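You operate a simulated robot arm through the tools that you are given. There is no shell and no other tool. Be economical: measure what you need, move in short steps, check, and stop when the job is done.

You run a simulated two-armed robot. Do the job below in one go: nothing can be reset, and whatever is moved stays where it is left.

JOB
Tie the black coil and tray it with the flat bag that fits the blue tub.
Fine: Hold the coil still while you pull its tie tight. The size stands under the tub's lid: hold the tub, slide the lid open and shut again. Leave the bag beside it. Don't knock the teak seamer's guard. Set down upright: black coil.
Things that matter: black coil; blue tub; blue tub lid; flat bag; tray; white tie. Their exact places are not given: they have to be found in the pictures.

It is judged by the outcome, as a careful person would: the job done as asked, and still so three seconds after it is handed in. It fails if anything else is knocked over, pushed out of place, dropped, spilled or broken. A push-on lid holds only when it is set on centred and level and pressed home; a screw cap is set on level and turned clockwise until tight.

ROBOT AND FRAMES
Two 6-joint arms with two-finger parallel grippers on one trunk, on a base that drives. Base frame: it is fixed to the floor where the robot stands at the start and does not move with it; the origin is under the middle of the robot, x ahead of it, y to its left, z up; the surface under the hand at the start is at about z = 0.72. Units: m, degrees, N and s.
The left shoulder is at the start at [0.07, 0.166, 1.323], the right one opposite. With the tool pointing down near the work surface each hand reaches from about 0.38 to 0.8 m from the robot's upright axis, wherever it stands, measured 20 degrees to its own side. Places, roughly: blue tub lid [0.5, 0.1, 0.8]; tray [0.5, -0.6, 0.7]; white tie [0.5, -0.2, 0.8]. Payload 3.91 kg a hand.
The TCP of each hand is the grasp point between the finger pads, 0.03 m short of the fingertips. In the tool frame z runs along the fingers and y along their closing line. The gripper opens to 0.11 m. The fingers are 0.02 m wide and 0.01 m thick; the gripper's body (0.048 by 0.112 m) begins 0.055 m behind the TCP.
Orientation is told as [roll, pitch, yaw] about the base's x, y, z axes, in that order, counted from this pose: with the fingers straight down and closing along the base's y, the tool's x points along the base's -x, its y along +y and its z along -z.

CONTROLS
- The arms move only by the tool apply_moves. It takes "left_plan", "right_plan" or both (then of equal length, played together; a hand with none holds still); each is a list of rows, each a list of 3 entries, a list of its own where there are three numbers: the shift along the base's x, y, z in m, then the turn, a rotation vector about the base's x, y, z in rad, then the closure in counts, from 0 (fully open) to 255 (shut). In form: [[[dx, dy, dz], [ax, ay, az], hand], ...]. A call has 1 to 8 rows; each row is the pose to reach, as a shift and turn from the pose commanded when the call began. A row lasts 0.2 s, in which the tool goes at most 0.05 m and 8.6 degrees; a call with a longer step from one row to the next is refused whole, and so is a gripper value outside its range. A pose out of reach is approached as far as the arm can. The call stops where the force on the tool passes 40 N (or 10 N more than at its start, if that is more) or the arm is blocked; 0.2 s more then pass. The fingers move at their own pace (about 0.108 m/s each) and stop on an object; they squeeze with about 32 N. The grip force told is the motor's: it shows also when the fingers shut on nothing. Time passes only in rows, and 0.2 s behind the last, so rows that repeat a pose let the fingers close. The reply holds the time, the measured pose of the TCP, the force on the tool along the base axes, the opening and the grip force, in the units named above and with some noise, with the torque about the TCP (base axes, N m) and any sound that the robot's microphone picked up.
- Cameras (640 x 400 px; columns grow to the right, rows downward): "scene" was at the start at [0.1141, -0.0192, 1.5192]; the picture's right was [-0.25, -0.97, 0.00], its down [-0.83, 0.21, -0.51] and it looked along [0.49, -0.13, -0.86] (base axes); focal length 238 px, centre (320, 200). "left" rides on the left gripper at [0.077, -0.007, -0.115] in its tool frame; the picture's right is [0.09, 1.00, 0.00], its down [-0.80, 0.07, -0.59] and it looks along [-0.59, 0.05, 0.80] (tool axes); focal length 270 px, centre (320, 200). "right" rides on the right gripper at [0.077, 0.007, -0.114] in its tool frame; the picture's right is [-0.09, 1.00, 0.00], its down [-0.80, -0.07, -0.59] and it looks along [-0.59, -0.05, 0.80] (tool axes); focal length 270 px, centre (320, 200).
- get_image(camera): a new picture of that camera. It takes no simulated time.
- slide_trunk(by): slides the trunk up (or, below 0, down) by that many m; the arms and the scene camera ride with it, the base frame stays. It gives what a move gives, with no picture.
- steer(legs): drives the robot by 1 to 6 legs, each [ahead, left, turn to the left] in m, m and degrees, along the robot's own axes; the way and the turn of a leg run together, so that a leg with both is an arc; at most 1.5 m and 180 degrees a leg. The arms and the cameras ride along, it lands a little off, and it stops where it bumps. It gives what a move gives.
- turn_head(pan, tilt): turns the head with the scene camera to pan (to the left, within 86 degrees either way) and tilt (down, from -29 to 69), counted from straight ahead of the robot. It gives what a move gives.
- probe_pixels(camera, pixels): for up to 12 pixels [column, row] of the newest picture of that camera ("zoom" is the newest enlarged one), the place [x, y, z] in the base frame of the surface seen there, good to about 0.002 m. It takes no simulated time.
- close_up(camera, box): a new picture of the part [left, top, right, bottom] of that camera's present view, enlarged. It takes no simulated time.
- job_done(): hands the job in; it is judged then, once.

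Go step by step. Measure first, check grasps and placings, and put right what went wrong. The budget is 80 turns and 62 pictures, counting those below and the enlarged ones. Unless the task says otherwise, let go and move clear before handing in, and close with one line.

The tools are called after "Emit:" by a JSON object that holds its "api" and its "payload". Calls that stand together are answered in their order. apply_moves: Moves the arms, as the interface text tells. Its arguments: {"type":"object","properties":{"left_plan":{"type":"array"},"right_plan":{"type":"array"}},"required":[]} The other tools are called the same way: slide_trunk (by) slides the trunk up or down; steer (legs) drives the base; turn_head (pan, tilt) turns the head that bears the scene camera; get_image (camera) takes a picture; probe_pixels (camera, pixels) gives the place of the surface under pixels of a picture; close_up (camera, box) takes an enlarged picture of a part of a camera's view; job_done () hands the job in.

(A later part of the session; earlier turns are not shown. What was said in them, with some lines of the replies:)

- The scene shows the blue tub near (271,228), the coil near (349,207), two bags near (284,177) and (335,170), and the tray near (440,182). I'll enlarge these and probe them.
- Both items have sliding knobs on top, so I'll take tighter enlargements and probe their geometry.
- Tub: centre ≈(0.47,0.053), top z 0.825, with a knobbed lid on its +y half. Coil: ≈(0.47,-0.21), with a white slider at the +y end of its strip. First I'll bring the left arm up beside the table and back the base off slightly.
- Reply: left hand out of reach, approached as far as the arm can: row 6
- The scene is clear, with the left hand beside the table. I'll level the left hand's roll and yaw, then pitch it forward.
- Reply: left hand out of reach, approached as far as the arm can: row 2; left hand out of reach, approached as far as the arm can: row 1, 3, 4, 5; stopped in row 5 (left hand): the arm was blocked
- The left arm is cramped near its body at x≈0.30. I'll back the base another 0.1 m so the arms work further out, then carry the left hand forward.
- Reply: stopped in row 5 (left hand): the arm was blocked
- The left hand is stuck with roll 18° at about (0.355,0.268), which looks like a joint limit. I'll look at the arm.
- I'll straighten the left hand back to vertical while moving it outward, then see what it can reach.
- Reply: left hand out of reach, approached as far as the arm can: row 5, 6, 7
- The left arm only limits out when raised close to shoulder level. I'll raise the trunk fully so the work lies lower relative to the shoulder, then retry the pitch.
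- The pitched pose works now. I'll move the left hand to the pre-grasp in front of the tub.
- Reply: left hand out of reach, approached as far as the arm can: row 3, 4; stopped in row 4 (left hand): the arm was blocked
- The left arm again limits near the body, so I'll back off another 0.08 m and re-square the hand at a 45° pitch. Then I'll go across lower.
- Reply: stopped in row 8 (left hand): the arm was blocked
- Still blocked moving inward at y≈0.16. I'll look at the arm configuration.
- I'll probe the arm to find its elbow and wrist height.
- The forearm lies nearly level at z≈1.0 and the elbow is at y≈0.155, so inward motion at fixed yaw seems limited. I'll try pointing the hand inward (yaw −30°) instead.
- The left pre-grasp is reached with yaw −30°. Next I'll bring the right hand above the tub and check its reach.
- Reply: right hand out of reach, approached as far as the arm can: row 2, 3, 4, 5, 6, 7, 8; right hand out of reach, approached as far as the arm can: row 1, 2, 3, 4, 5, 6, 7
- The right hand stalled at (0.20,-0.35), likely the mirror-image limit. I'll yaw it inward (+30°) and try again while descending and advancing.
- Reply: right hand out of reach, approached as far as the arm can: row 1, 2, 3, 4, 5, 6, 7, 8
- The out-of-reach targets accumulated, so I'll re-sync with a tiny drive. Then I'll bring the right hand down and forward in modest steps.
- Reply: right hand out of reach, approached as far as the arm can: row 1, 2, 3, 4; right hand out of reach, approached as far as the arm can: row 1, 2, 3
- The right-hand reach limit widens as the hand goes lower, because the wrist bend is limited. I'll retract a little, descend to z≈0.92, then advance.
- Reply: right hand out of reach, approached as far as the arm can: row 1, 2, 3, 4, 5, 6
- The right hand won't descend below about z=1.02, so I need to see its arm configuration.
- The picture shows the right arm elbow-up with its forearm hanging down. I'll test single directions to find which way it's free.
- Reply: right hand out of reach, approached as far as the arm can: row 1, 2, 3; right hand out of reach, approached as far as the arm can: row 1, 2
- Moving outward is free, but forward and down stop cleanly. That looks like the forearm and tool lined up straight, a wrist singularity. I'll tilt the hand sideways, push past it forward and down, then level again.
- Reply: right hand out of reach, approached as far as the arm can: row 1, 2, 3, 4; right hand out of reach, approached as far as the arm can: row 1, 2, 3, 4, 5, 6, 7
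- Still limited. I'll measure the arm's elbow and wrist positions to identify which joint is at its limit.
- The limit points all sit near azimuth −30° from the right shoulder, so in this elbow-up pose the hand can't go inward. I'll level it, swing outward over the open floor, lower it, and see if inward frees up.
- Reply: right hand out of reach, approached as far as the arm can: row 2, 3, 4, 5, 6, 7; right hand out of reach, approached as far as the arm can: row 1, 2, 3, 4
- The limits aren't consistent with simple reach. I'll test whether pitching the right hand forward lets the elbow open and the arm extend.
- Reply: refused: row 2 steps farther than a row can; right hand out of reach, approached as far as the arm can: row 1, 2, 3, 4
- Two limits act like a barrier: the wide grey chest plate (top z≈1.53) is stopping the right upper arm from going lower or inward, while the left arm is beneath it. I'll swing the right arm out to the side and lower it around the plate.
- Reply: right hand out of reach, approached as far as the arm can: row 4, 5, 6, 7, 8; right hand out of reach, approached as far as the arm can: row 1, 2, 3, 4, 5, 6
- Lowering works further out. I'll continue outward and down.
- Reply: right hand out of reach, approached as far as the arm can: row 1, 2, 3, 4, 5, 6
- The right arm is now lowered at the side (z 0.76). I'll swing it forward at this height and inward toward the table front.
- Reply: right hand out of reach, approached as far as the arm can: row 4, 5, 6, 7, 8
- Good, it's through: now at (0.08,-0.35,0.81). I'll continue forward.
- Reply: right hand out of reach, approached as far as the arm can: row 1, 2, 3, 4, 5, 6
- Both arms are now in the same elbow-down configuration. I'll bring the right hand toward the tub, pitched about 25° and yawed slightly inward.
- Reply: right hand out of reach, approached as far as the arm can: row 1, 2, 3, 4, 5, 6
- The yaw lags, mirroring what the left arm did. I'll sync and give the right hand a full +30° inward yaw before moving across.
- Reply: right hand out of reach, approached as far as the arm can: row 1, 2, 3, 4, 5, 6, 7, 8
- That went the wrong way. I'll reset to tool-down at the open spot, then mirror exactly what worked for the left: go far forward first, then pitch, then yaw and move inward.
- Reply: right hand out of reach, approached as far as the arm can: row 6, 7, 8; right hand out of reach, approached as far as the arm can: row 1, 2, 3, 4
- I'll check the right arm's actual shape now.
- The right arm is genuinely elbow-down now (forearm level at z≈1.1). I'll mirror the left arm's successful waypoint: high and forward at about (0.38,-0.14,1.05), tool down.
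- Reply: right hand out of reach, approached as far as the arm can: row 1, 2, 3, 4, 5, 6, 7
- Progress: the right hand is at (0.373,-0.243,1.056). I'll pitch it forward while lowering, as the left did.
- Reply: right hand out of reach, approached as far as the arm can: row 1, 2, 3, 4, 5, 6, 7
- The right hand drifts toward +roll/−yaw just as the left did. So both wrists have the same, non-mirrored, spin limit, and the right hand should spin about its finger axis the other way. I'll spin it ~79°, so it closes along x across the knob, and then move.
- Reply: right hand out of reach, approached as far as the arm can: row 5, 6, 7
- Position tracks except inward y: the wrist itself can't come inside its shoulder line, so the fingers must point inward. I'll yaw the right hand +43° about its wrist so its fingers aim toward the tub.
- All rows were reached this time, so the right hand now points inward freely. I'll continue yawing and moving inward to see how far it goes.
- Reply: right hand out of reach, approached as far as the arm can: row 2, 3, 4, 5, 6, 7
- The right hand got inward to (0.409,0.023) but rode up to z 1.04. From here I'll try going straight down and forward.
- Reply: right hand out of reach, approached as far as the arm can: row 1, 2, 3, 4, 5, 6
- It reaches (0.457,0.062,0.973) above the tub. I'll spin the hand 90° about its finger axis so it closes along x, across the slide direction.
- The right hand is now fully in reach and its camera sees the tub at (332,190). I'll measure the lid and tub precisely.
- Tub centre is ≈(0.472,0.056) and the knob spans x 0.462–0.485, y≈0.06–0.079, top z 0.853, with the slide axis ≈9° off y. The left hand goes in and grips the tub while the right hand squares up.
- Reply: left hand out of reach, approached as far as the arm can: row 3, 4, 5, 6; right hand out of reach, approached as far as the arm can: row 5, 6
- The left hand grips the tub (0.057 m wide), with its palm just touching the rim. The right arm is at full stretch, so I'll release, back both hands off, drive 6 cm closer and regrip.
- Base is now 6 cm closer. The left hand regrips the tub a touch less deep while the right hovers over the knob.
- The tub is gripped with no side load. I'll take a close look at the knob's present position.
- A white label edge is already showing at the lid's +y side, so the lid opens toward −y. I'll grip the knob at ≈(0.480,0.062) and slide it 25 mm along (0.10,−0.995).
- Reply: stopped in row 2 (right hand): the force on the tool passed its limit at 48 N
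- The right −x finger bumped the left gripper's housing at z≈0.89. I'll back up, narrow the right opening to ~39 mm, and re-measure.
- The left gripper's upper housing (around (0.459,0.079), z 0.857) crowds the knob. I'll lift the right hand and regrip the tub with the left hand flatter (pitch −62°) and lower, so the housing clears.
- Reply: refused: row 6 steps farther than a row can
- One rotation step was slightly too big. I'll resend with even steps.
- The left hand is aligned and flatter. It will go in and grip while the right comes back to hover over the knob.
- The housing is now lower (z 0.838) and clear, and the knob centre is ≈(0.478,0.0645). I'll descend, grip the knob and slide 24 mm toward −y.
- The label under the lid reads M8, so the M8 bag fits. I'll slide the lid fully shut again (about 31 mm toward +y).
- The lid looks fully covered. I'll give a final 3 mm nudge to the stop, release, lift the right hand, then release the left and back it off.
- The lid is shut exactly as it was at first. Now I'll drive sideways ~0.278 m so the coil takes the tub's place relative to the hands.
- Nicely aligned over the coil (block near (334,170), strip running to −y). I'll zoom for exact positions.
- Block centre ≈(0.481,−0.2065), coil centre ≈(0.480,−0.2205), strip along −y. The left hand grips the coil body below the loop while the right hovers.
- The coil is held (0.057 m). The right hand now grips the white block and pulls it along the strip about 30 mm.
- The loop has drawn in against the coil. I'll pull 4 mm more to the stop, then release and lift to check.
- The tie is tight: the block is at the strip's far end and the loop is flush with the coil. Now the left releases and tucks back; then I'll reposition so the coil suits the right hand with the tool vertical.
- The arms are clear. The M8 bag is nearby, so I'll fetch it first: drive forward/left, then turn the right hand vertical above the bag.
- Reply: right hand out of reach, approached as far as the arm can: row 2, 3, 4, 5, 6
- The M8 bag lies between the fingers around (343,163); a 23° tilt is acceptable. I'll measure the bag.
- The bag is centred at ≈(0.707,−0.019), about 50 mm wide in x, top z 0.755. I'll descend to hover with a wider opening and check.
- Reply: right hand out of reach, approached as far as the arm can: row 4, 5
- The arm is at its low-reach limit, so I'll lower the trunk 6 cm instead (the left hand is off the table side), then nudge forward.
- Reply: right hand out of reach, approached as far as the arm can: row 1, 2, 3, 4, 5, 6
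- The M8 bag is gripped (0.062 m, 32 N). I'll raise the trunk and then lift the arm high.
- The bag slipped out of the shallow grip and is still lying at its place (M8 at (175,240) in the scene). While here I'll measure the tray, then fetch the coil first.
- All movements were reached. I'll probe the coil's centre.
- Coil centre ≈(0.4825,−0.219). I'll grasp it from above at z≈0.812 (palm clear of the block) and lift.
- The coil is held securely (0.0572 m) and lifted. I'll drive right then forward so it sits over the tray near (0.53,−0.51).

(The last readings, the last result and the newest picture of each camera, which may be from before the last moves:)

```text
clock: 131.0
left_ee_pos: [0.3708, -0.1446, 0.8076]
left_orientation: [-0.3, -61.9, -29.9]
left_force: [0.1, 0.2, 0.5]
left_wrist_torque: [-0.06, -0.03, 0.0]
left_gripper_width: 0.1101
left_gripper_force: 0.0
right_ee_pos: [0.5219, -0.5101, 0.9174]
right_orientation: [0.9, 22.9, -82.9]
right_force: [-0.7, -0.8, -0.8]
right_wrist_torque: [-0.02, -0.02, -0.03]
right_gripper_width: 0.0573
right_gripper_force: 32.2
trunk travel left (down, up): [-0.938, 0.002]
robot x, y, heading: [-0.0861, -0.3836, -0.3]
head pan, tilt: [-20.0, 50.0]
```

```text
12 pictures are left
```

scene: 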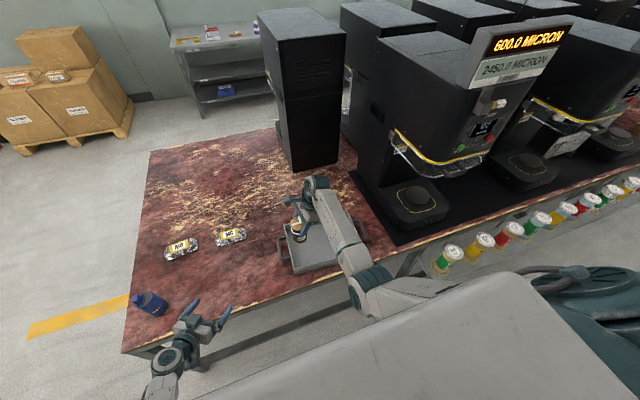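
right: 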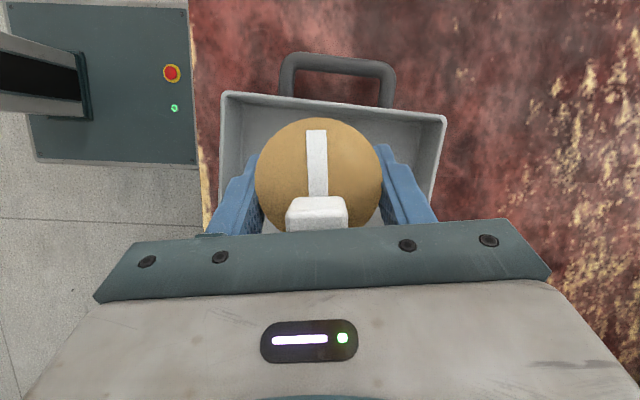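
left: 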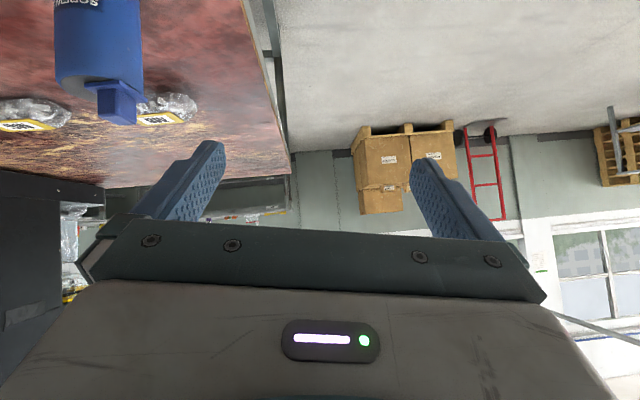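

The coil hangs over the tray, inside its walls. I'll lower it to the tray floor (TCP ≈0.816), release and rise.

Emit:
{"api": "apply_moves", "payload": {"right_plan": [[[0, -0.003, -0.035], [0, 0, 0], 255], [[0, -0.006, -0.07], [0, 0, 0], 255], [[0, -0.006, -0.09], [0, 0, 0], 255], [[0, -0.006, -0.097], [0, 0, 0], 255], [[0, -0.006, -0.101], [0, 0, 0], 255], [[0, -0.006, -0.101], [0, 0, 0], 255]]}}

Emit:
{"api": "apply_moves", "payload": {"right_plan": [[[0, 0, 0], [0, 0, 0], 200], [[0, 0, 0], [0, 0, 0], 60], [[0, 0, 0], [0, 0, 0], 60], [[0, 0, 0.04], [0, 0, 0], 60], [[0, 0, 0.08], [0, 0, 0], 60], [[0, 0, 0.12], [0, 0, 0], 60], [[0, 0, 0.15], [0, 0, 0], 60]]}}

Emit:
{"api": "get_image", "payload": {"camera": "right"}}

```text
clock: 132.4
left_ee_pos: [0.3741, -0.1446, 0.8068]
left_orientation: [-0.5, -61.8, -29.8]
left_force: [1.0, -0.6, 0.6]
left_wrist_torque: [0.03, 0.01, -0.02]
left_gripper_width: 0.1101
left_gripper_force: 0.0
right_ee_pos: [0.5289, -0.5176, 0.8172]
right_orientation: [1.1, 22.9, -82.8]
right_force: [2.5, -3.1, 41.0]
right_wrist_torque: [-0.2, 0.75, 0.09]
right_gripper_width: 0.0573
right_gripper_force: 32.0
trunk travel left (down, up): [-0.938, 0.002]
robot x, y, heading: [-0.0882, -0.3816, -0.1]
head pan, tilt: [-20.0, 50.0]
```

```text
clock: 134.0
left_ee_pos: [0.3761, -0.1452, 0.8052]
left_orientation: [-0.6, -61.5, -29.6]
left_force: [-0.1, -0.7, -0.1]
left_wrist_torque: [0.04, 0.0, 0.02]
left_gripper_width: 0.1101
left_gripper_force: 0.0
right_ee_pos: [0.5253, -0.5167, 0.9617]
right_orientation: [0.4, 22.9, -83.0]
right_force: [-0.9, 0.4, 0.5]
right_wrist_torque: [-0.04, -0.03, 0.01]
right_gripper_width: 0.0842
right_gripper_force: 0.0
trunk travel left (down, up): [-0.938, 0.002]
robot x, y, heading: [-0.0903, -0.3804, -0.3]
head pan, tilt: [-20.0, 50.0]
```

```text
11 pictures are left
```

right: 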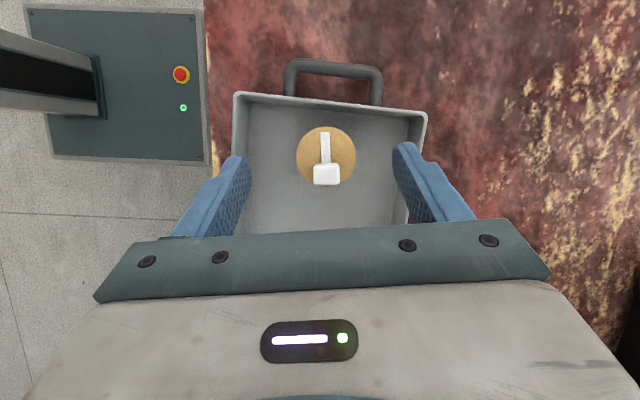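

The coil stands upright in the tray. Now back to the M8 bag, with the base a little closer than before and the trunk lower for a deeper grip.

Emit:
{"api": "steer", "payload": {"legs": [[-0.06, 0, 0], [0, 0.49, 0], [0.185, 0, 0]]}}

Emit:
{"api": "apply_moves", "payload": {"right_plan": [[[0.02, -0.005, -0.02], [0, 0, 0], 60], [[0.04, -0.01, -0.04], [0, 0, 0], 60], [[0.05, -0.01, -0.06], [0, 0, 0], 60]]}}

Emit:
{"api": "get_image", "payload": {"camera": "right"}}

```text
clock: 138.6
left_ee_pos: [0.4991, 0.3501, 0.8059]
left_orientation: [-0.3, -61.6, -29.6]
left_force: [-0.1, -0.2, -0.4]
left_wrist_torque: [-0.04, 0.0, 0.02]
left_gripper_width: 0.1099
left_gripper_force: 0.1
right_ee_pos: [0.6503, -0.0216, 0.9639]
right_orientation: [0.6, 22.9, -82.7]
right_force: [0.2, -0.2, -0.5]
right_wrist_torque: [0.02, -0.04, -0.03]
right_gripper_width: 0.0841
right_gripper_force: 0.1
trunk travel left (down, up): [-0.938, 0.002]
robot x, y, heading: [0.0348, 0.1078, 0.1]
head pan, tilt: [-20.0, 50.0]
```

```text
clock: 139.4
left_ee_pos: [0.5018, 0.3494, 0.8025]
left_orientation: [-0.6, -61.4, -29.4]
left_force: [0.1, -0.4, -0.4]
left_wrist_torque: [0.0, 0.01, -0.02]
left_gripper_width: 0.1099
left_gripper_force: 0.0
right_ee_pos: [0.7047, -0.0328, 0.9006]
right_orientation: [0.3, 23.0, -82.8]
right_force: [-0.4, -0.3, 0.5]
right_wrist_torque: [-0.01, 0.0, 0.04]
right_gripper_width: 0.0844
right_gripper_force: 0.1
trunk travel left (down, up): [-0.938, 0.002]
robot x, y, heading: [0.0367, 0.1076, 0.1]
head pan, tilt: [-20.0, 50.0]
```

```text
10 pictures are left
```

right: 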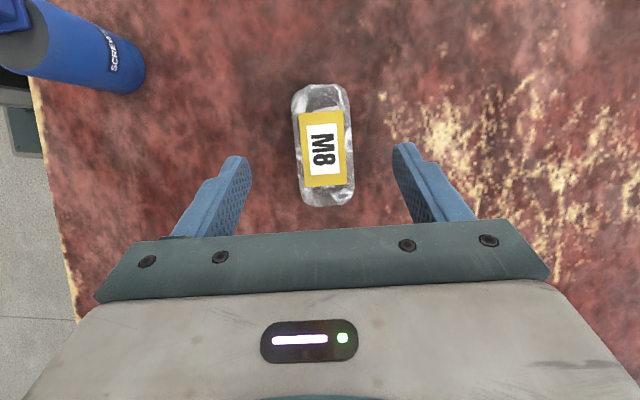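

The bag is centred at (324,148). I'll probe it and lower the trunk 9 cm.

Emit:
{"api": "probe_pixels", "payload": {"camera": "right", "pixels": [[304, 148], [324, 148], [346, 148], [300, 148], [322, 95], [328, 198], [297, 150], [350, 150]]}}

Emit:
{"api": "slide_trunk", "payload": {"by": -0.09}}

```text
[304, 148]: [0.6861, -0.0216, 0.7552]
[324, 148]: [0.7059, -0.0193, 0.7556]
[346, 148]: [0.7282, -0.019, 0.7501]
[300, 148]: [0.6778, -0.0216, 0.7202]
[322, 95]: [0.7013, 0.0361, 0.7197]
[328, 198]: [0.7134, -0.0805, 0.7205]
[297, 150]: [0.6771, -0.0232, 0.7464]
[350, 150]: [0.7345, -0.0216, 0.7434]
```

```text
clock: 140.7
left_ee_pos: [0.5014, 0.3489, 0.7144]
left_orientation: [-0.5, -61.4, -29.4]
left_force: [0.1, 0.5, -0.5]
left_wrist_torque: [-0.01, 0.04, 0.01]
left_gripper_width: 0.11
left_gripper_force: 0.0
right_ee_pos: [0.7039, -0.0315, 0.8111]
right_orientation: [0.5, 22.9, -82.7]
right_force: [0.1, -0.6, -0.4]
right_wrist_torque: [-0.04, 0.01, -0.01]
right_gripper_width: 0.0841
right_gripper_force: 0.1
trunk travel left (down, up): [-0.848, 0.092]
robot x, y, heading: [0.0372, 0.1064, -0.1]
head pan, tilt: [-20.0, 50.0]
```

The bag spans x 0.677–0.735 (60 mm), centre (0.706,−0.02). I'll descend so the tips almost touch the table, close, and lift slowly with the arm.

Emit:
{"api": "apply_moves", "payload": {"right_plan": [[[0.0025, 0.0045, -0.03], [0, 0, 0], 60], [[0.0025, 0.0045, -0.05], [0, 0, 0], 60], [[0.0025, 0.0045, -0.0566], [0, 0, 0], 60], [[0.0025, 0.0045, -0.0566], [0, 0, 0], 255], [[0.0025, 0.0045, -0.0566], [0, 0, 0], 255], [[0.0025, 0.0045, -0.0566], [0, 0, 0], 255], [[0.0025, 0.0045, -0.0566], [0, 0, 0], 255]]}}

Emit:
{"api": "apply_moves", "payload": {"right_plan": [[[0, 0, 0.006], [0, 0, 0], 255], [[0, 0, 0.014], [0, 0, 0], 255], [[0, 0, 0.024], [0, 0, 0], 255], [[0, 0, 0.036], [0, 0, 0], 255], [[0, 0, 0.05], [0, 0, 0], 255], [[0, 0, 0.065], [0, 0, 0], 255]]}}

Emit:
{"api": "get_image", "payload": {"camera": "right"}}

```text
clock: 142.3
left_ee_pos: [0.5007, 0.349, 0.7139]
left_orientation: [-0.5, -61.6, -29.4]
left_force: [-0.1, 0.2, 1.1]
left_wrist_torque: [0.0, 0.03, -0.03]
left_gripper_width: 0.1104
left_gripper_force: 0.1
right_ee_pos: [0.7067, -0.0271, 0.7538]
right_orientation: [0.4, 22.9, -82.8]
right_force: [-0.7, 0.2, 0.8]
right_wrist_torque: [0.13, 0.12, 0.05]
right_gripper_width: 0.0616
right_gripper_force: 32.3
trunk travel left (down, up): [-0.848, 0.092]
robot x, y, heading: [0.0334, 0.1094, 0.1]
head pan, tilt: [-20.0, 50.0]
```

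```text
clock: 143.7
left_ee_pos: [0.5003, 0.3496, 0.7145]
left_orientation: [-0.6, -61.5, -29.4]
left_force: [-0.4, -0.2, 0.1]
left_wrist_torque: [-0.02, 0.01, -0.02]
left_gripper_width: 0.11
left_gripper_force: 0.0
right_ee_pos: [0.7048, -0.0276, 0.8199]
right_orientation: [0.4, 22.9, -82.9]
right_force: [-0.3, 0.0, -1.3]
right_wrist_torque: [-0.03, -0.02, -0.02]
right_gripper_width: 0.0618
right_gripper_force: 32.0
trunk travel left (down, up): [-0.848, 0.092]
robot x, y, heading: [0.0391, 0.1131, 0.1]
head pan, tilt: [-20.0, 50.0]
```

```text
9 pictures are left
```

right: 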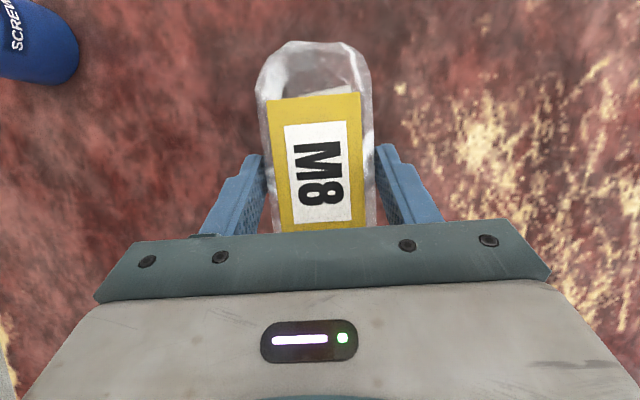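

The bag is held firmly (0.0618 m) and lifted. I'll raise further, then drive back and right to bring it over the tray beside the coil.

Emit:
{"api": "apply_moves", "payload": {"right_plan": [[[0, 0, 0.015], [0, 0, 0], 255], [[0, 0, 0.03], [0, 0, 0], 255], [[0, 0, 0.045], [0, 0, 0], 255], [[0, 0, 0.055], [0, 0, 0], 255]]}}

Emit:
{"api": "slide_trunk", "payload": {"by": 0.09}}

Emit:
{"api": "steer", "payload": {"legs": [[-0.175, 0, 0], [0, -0.6, 0]]}}

Emit:
{"api": "get_image", "payload": {"camera": "right"}}

Emit:
{"api": "get_image", "payload": {"camera": "scene"}}

```text
clock: 144.7
left_ee_pos: [0.501, 0.3504, 0.7146]
left_orientation: [-0.6, -61.4, -29.5]
left_force: [-0.2, -0.2, 0.3]
left_wrist_torque: [0.02, 0.0, 0.03]
left_gripper_width: 0.11
left_gripper_force: 0.0
right_ee_pos: [0.7056, -0.0265, 0.8749]
right_orientation: [0.4, 22.9, -82.8]
right_force: [-0.1, 0.3, -2.2]
right_wrist_torque: [0.0, -0.03, 0.0]
right_gripper_width: 0.0616
right_gripper_force: 32.0
trunk travel left (down, up): [-0.848, 0.092]
robot x, y, heading: [0.0341, 0.1135, 0.1]
head pan, tilt: [-20.0, 50.0]
```

```text
clock: 145.9
left_ee_pos: [0.5007, 0.3495, 0.8026]
left_orientation: [-0.6, -61.4, -29.4]
left_force: [0.1, -0.4, 0.6]
left_wrist_torque: [0.03, 0.01, 0.0]
left_gripper_width: 0.11
left_gripper_force: 0.0
right_ee_pos: [0.7061, -0.0263, 0.965]
right_orientation: [0.5, 22.9, -82.8]
right_force: [0.0, -0.2, -1.5]
right_wrist_torque: [-0.05, 0.0, 0.0]
right_gripper_width: 0.0616
right_gripper_force: 32.1
trunk travel left (down, up): [-0.938, 0.002]
robot x, y, heading: [0.037, 0.1089, -0.2]
head pan, tilt: [-20.0, 50.0]
```

```text
clock: 150.4
left_ee_pos: [0.3273, -0.2425, 0.8041]
left_orientation: [-0.6, -61.4, -28.9]
left_force: [0.4, -0.4, 0.1]
left_wrist_torque: [-0.01, -0.01, 0.01]
left_gripper_width: 0.1101
left_gripper_force: 0.1
right_ee_pos: [0.5342, -0.6185, 0.9659]
right_orientation: [0.4, 22.8, -82.5]
right_force: [-0.6, 0.4, -2.9]
right_wrist_torque: [0.01, -0.01, 0.0]
right_gripper_width: 0.0618
right_gripper_force: 32.2
trunk travel left (down, up): [-0.938, 0.002]
robot x, y, heading: [-0.1352, -0.4891, 0.2]
head pan, tilt: [-20.0, 50.0]
```

```text
8 pictures are left
```

right: 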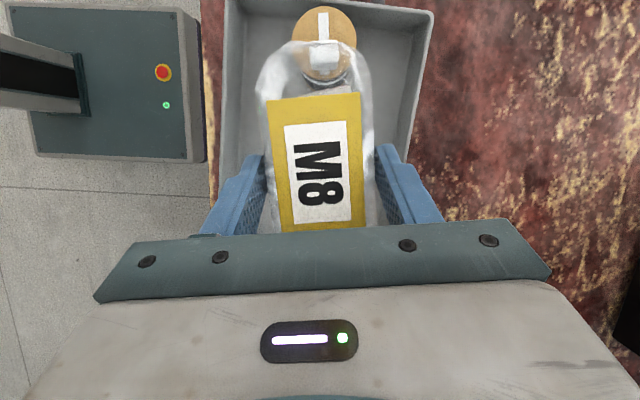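

```text
7 pictures are left
```

scene: 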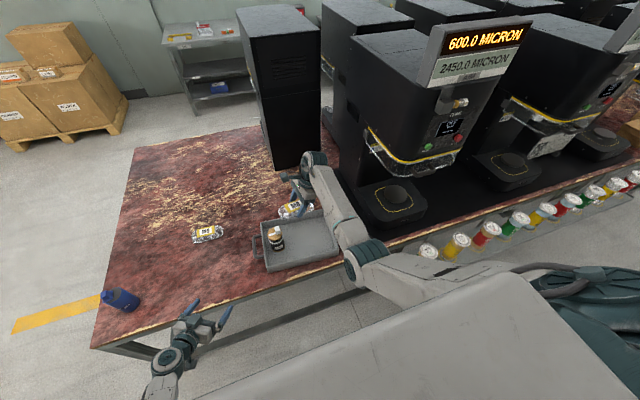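

The bag is over the tray with the coil just ahead of it. I'll shift it ~2 cm away from the coil, drive in slightly for reach, and lower in stages.

Emit:
{"api": "steer", "payload": {"legs": [[0.05, 0, 0]]}}

Emit:
{"api": "apply_moves", "payload": {"right_plan": [[[-0.02, -0.01, 0], [0, 0, 0], 255], [[-0.04, -0.022, 0], [0, 0, 0], 255], [[-0.05, -0.022, -0.03], [0, 0, 0], 255], [[-0.05, -0.022, -0.06], [0, 0, 0], 255], [[-0.05, -0.022, -0.09], [0, 0, 0], 255], [[-0.05, -0.022, -0.12], [0, 0, 0], 255], [[-0.05, -0.022, -0.15], [0, 0, 0], 255]]}}

Emit:
{"api": "get_image", "payload": {"camera": "right"}}

```text
clock: 151.3
left_ee_pos: [0.3692, -0.2448, 0.8077]
left_orientation: [-0.2, -61.7, -29.4]
left_force: [-1.1, 0.1, 0.8]
left_wrist_torque: [0.01, 0.02, 0.0]
left_gripper_width: 0.1099
left_gripper_force: 0.0
right_ee_pos: [0.5765, -0.6194, 0.9709]
right_orientation: [0.9, 22.9, -82.4]
right_force: [-0.8, -0.4, -0.6]
right_wrist_torque: [-0.04, -0.07, -0.01]
right_gripper_width: 0.062
right_gripper_force: 32.1
trunk travel left (down, up): [-0.938, 0.002]
robot x, y, heading: [-0.087, -0.4846, 0.4]
head pan, tilt: [-20.0, 50.0]
```

```text
clock: 152.9
left_ee_pos: [0.3754, -0.245, 0.8037]
left_orientation: [-0.7, -61.4, -29.0]
left_force: [0.5, 0.4, -0.6]
left_wrist_torque: [-0.01, -0.01, -0.03]
left_gripper_width: 0.1101
left_gripper_force: 0.2
right_ee_pos: [0.5335, -0.6414, 0.8135]
right_orientation: [0.4, 23.0, -82.4]
right_force: [0.0, 0.4, -1.7]
right_wrist_torque: [-0.04, 0.01, 0.01]
right_gripper_width: 0.0617
right_gripper_force: 31.7
trunk travel left (down, up): [-0.938, 0.002]
robot x, y, heading: [-0.0884, -0.4885, 0.2]
head pan, tilt: [-20.0, 50.0]
```

```text
6 pictures are left
```

right: 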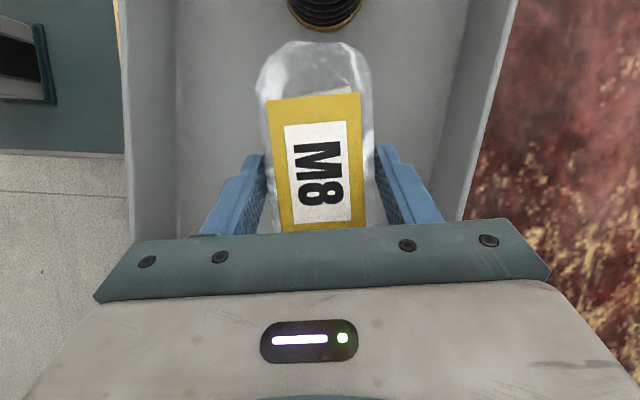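

It's on target, between the walls and clear of the coil. I'll lower the last 5 cm gently, release and rise.

Emit:
{"api": "apply_moves", "payload": {"right_plan": [[[0, 0, -0.02], [0, 0, 0], 255], [[0, 0, -0.038], [0, 0, 0], 255], [[0, 0, -0.048], [0, 0, 0], 255], [[0, 0, -0.052], [0, 0, 0], 255], [[0, 0, -0.053], [0, 0, 0], 255]]}}

Emit:
{"api": "apply_moves", "payload": {"right_plan": [[[0, 0, 0], [0, 0, 0], 90], [[0, 0, 0], [0, 0, 0], 60], [[0, 0, 0], [0, 0, 0], 60], [[0, 0, 0.03], [0, 0, 0], 60], [[0, 0, 0.07], [0, 0, 0], 60], [[0, 0, 0.11], [0, 0, 0], 60], [[0, 0, 0.15], [0, 0, 0], 60], [[0, 0, 0.19], [0, 0, 0], 60]]}}

Emit:
{"api": "get_image", "payload": {"camera": "right"}}

```text
clock: 154.1
left_ee_pos: [0.3751, -0.2428, 0.8032]
left_orientation: [-0.7, -61.3, -28.9]
left_force: [0.3, 0.1, 0.8]
left_wrist_torque: [0.01, 0.0, 0.02]
left_gripper_width: 0.1102
left_gripper_force: 0.0
right_ee_pos: [0.5338, -0.6395, 0.7611]
right_orientation: [0.4, 23.0, -82.4]
right_force: [1.2, 0.4, -1.6]
right_wrist_torque: [-0.02, 0.01, 0.01]
right_gripper_width: 0.0617
right_gripper_force: 31.9
trunk travel left (down, up): [-0.938, 0.002]
robot x, y, heading: [-0.086, -0.4823, 0.3]
head pan, tilt: [-20.0, 50.0]
```

```text
clock: 155.9
left_ee_pos: [0.3734, -0.2435, 0.8041]
left_orientation: [-0.7, -61.4, -29.0]
left_force: [0.0, 0.0, -0.1]
left_wrist_torque: [-0.01, 0.04, -0.01]
left_gripper_width: 0.1099
left_gripper_force: 0.1
right_ee_pos: [0.5329, -0.6408, 0.9533]
right_orientation: [0.4, 22.9, -82.4]
right_force: [-0.5, -0.1, 0.3]
right_wrist_torque: [-0.02, -0.02, -0.02]
right_gripper_width: 0.0841
right_gripper_force: 0.1
trunk travel left (down, up): [-0.938, 0.002]
robot x, y, heading: [-0.0855, -0.4853, 0.0]
head pan, tilt: [-20.0, 50.0]
```

```text
5 pictures are left
```

right: 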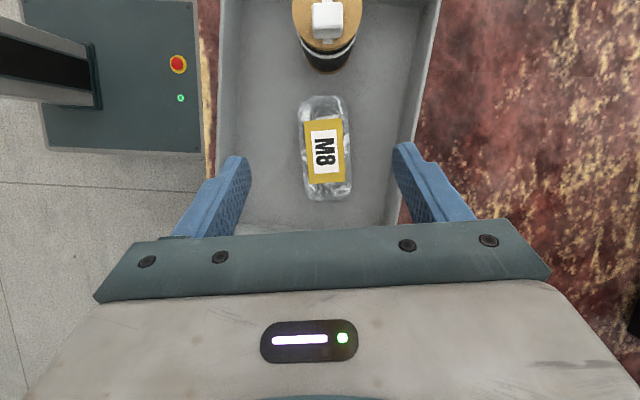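

The M8 bag lies flat in the tray beside the upright coil. I'll back the base off so both hands are clear and take a final look.

Emit:
{"api": "steer", "payload": {"legs": [[-0.15, 0, 0]]}}

Emit:
{"api": "get_image", "payload": {"camera": "scene"}}

```text
clock: 157.3
left_ee_pos: [0.2274, -0.2441, 0.802]
left_orientation: [-0.9, -61.4, -28.8]
left_force: [0.0, 0.3, 0.9]
left_wrist_torque: [-0.04, 0.03, 0.0]
left_gripper_width: 0.1101
left_gripper_force: 0.1
right_ee_pos: [0.3865, -0.6409, 0.9506]
right_orientation: [0.2, 23.0, -82.5]
right_force: [0.2, -0.1, 0.4]
right_wrist_torque: [-0.02, 0.0, 0.04]
right_gripper_width: 0.0842
right_gripper_force: 0.1
trunk travel left (down, up): [-0.938, 0.002]
robot x, y, heading: [-0.2393, -0.484, 0.3]
head pan, tilt: [-20.0, 50.0]
```

```text
4 pictures are left
5 turns are left
```

scene: 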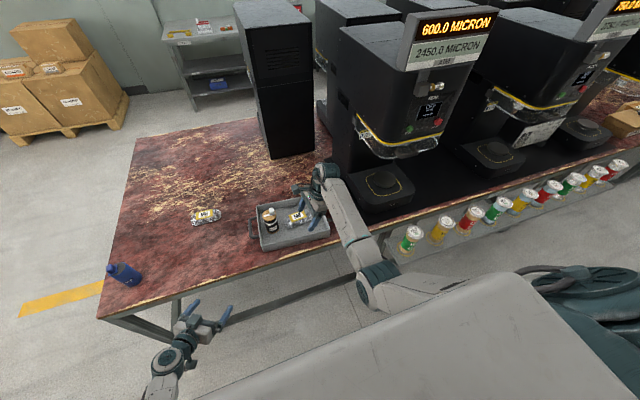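

The coil and bag are in the tray. I'll check the tub at (122,275) once more.

Emit:
{"api": "close_up", "payload": {"camera": "scene", "box": [95, 250, 155, 300]}}

Emit:
{"api": "probe_pixels", "payload": {"camera": "zoom", "pixels": [[320, 200], [250, 200], [200, 160], [400, 280]]}}

```text
8.00 times, centred on (125, 275) of scene
```

zoom: 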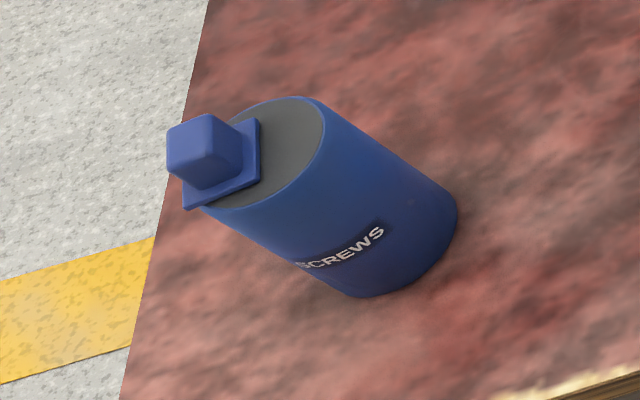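

```text
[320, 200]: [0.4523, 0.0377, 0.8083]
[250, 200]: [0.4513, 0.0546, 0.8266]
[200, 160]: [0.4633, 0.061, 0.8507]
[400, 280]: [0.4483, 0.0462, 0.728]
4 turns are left
```

The tub stands upright with its top still at z≈0.826 and its lid shut; the lean in the picture is only perspective. Everything is in place, so I'm handing in.

Emit:
{"api": "job_done", "payload": {}}

```text
The job is handed in.
```

The job is handed in: the coil's tie is pulled tight, and the coil stands upright in the tray with the M8 bag flat beside it. M8 is the size under the blue tub's lid, which is shut again. The bag slipped out of my first grip at its spot on the table. The tub ended within about a centimetre of where it started, and the seamer's guard was never touched.
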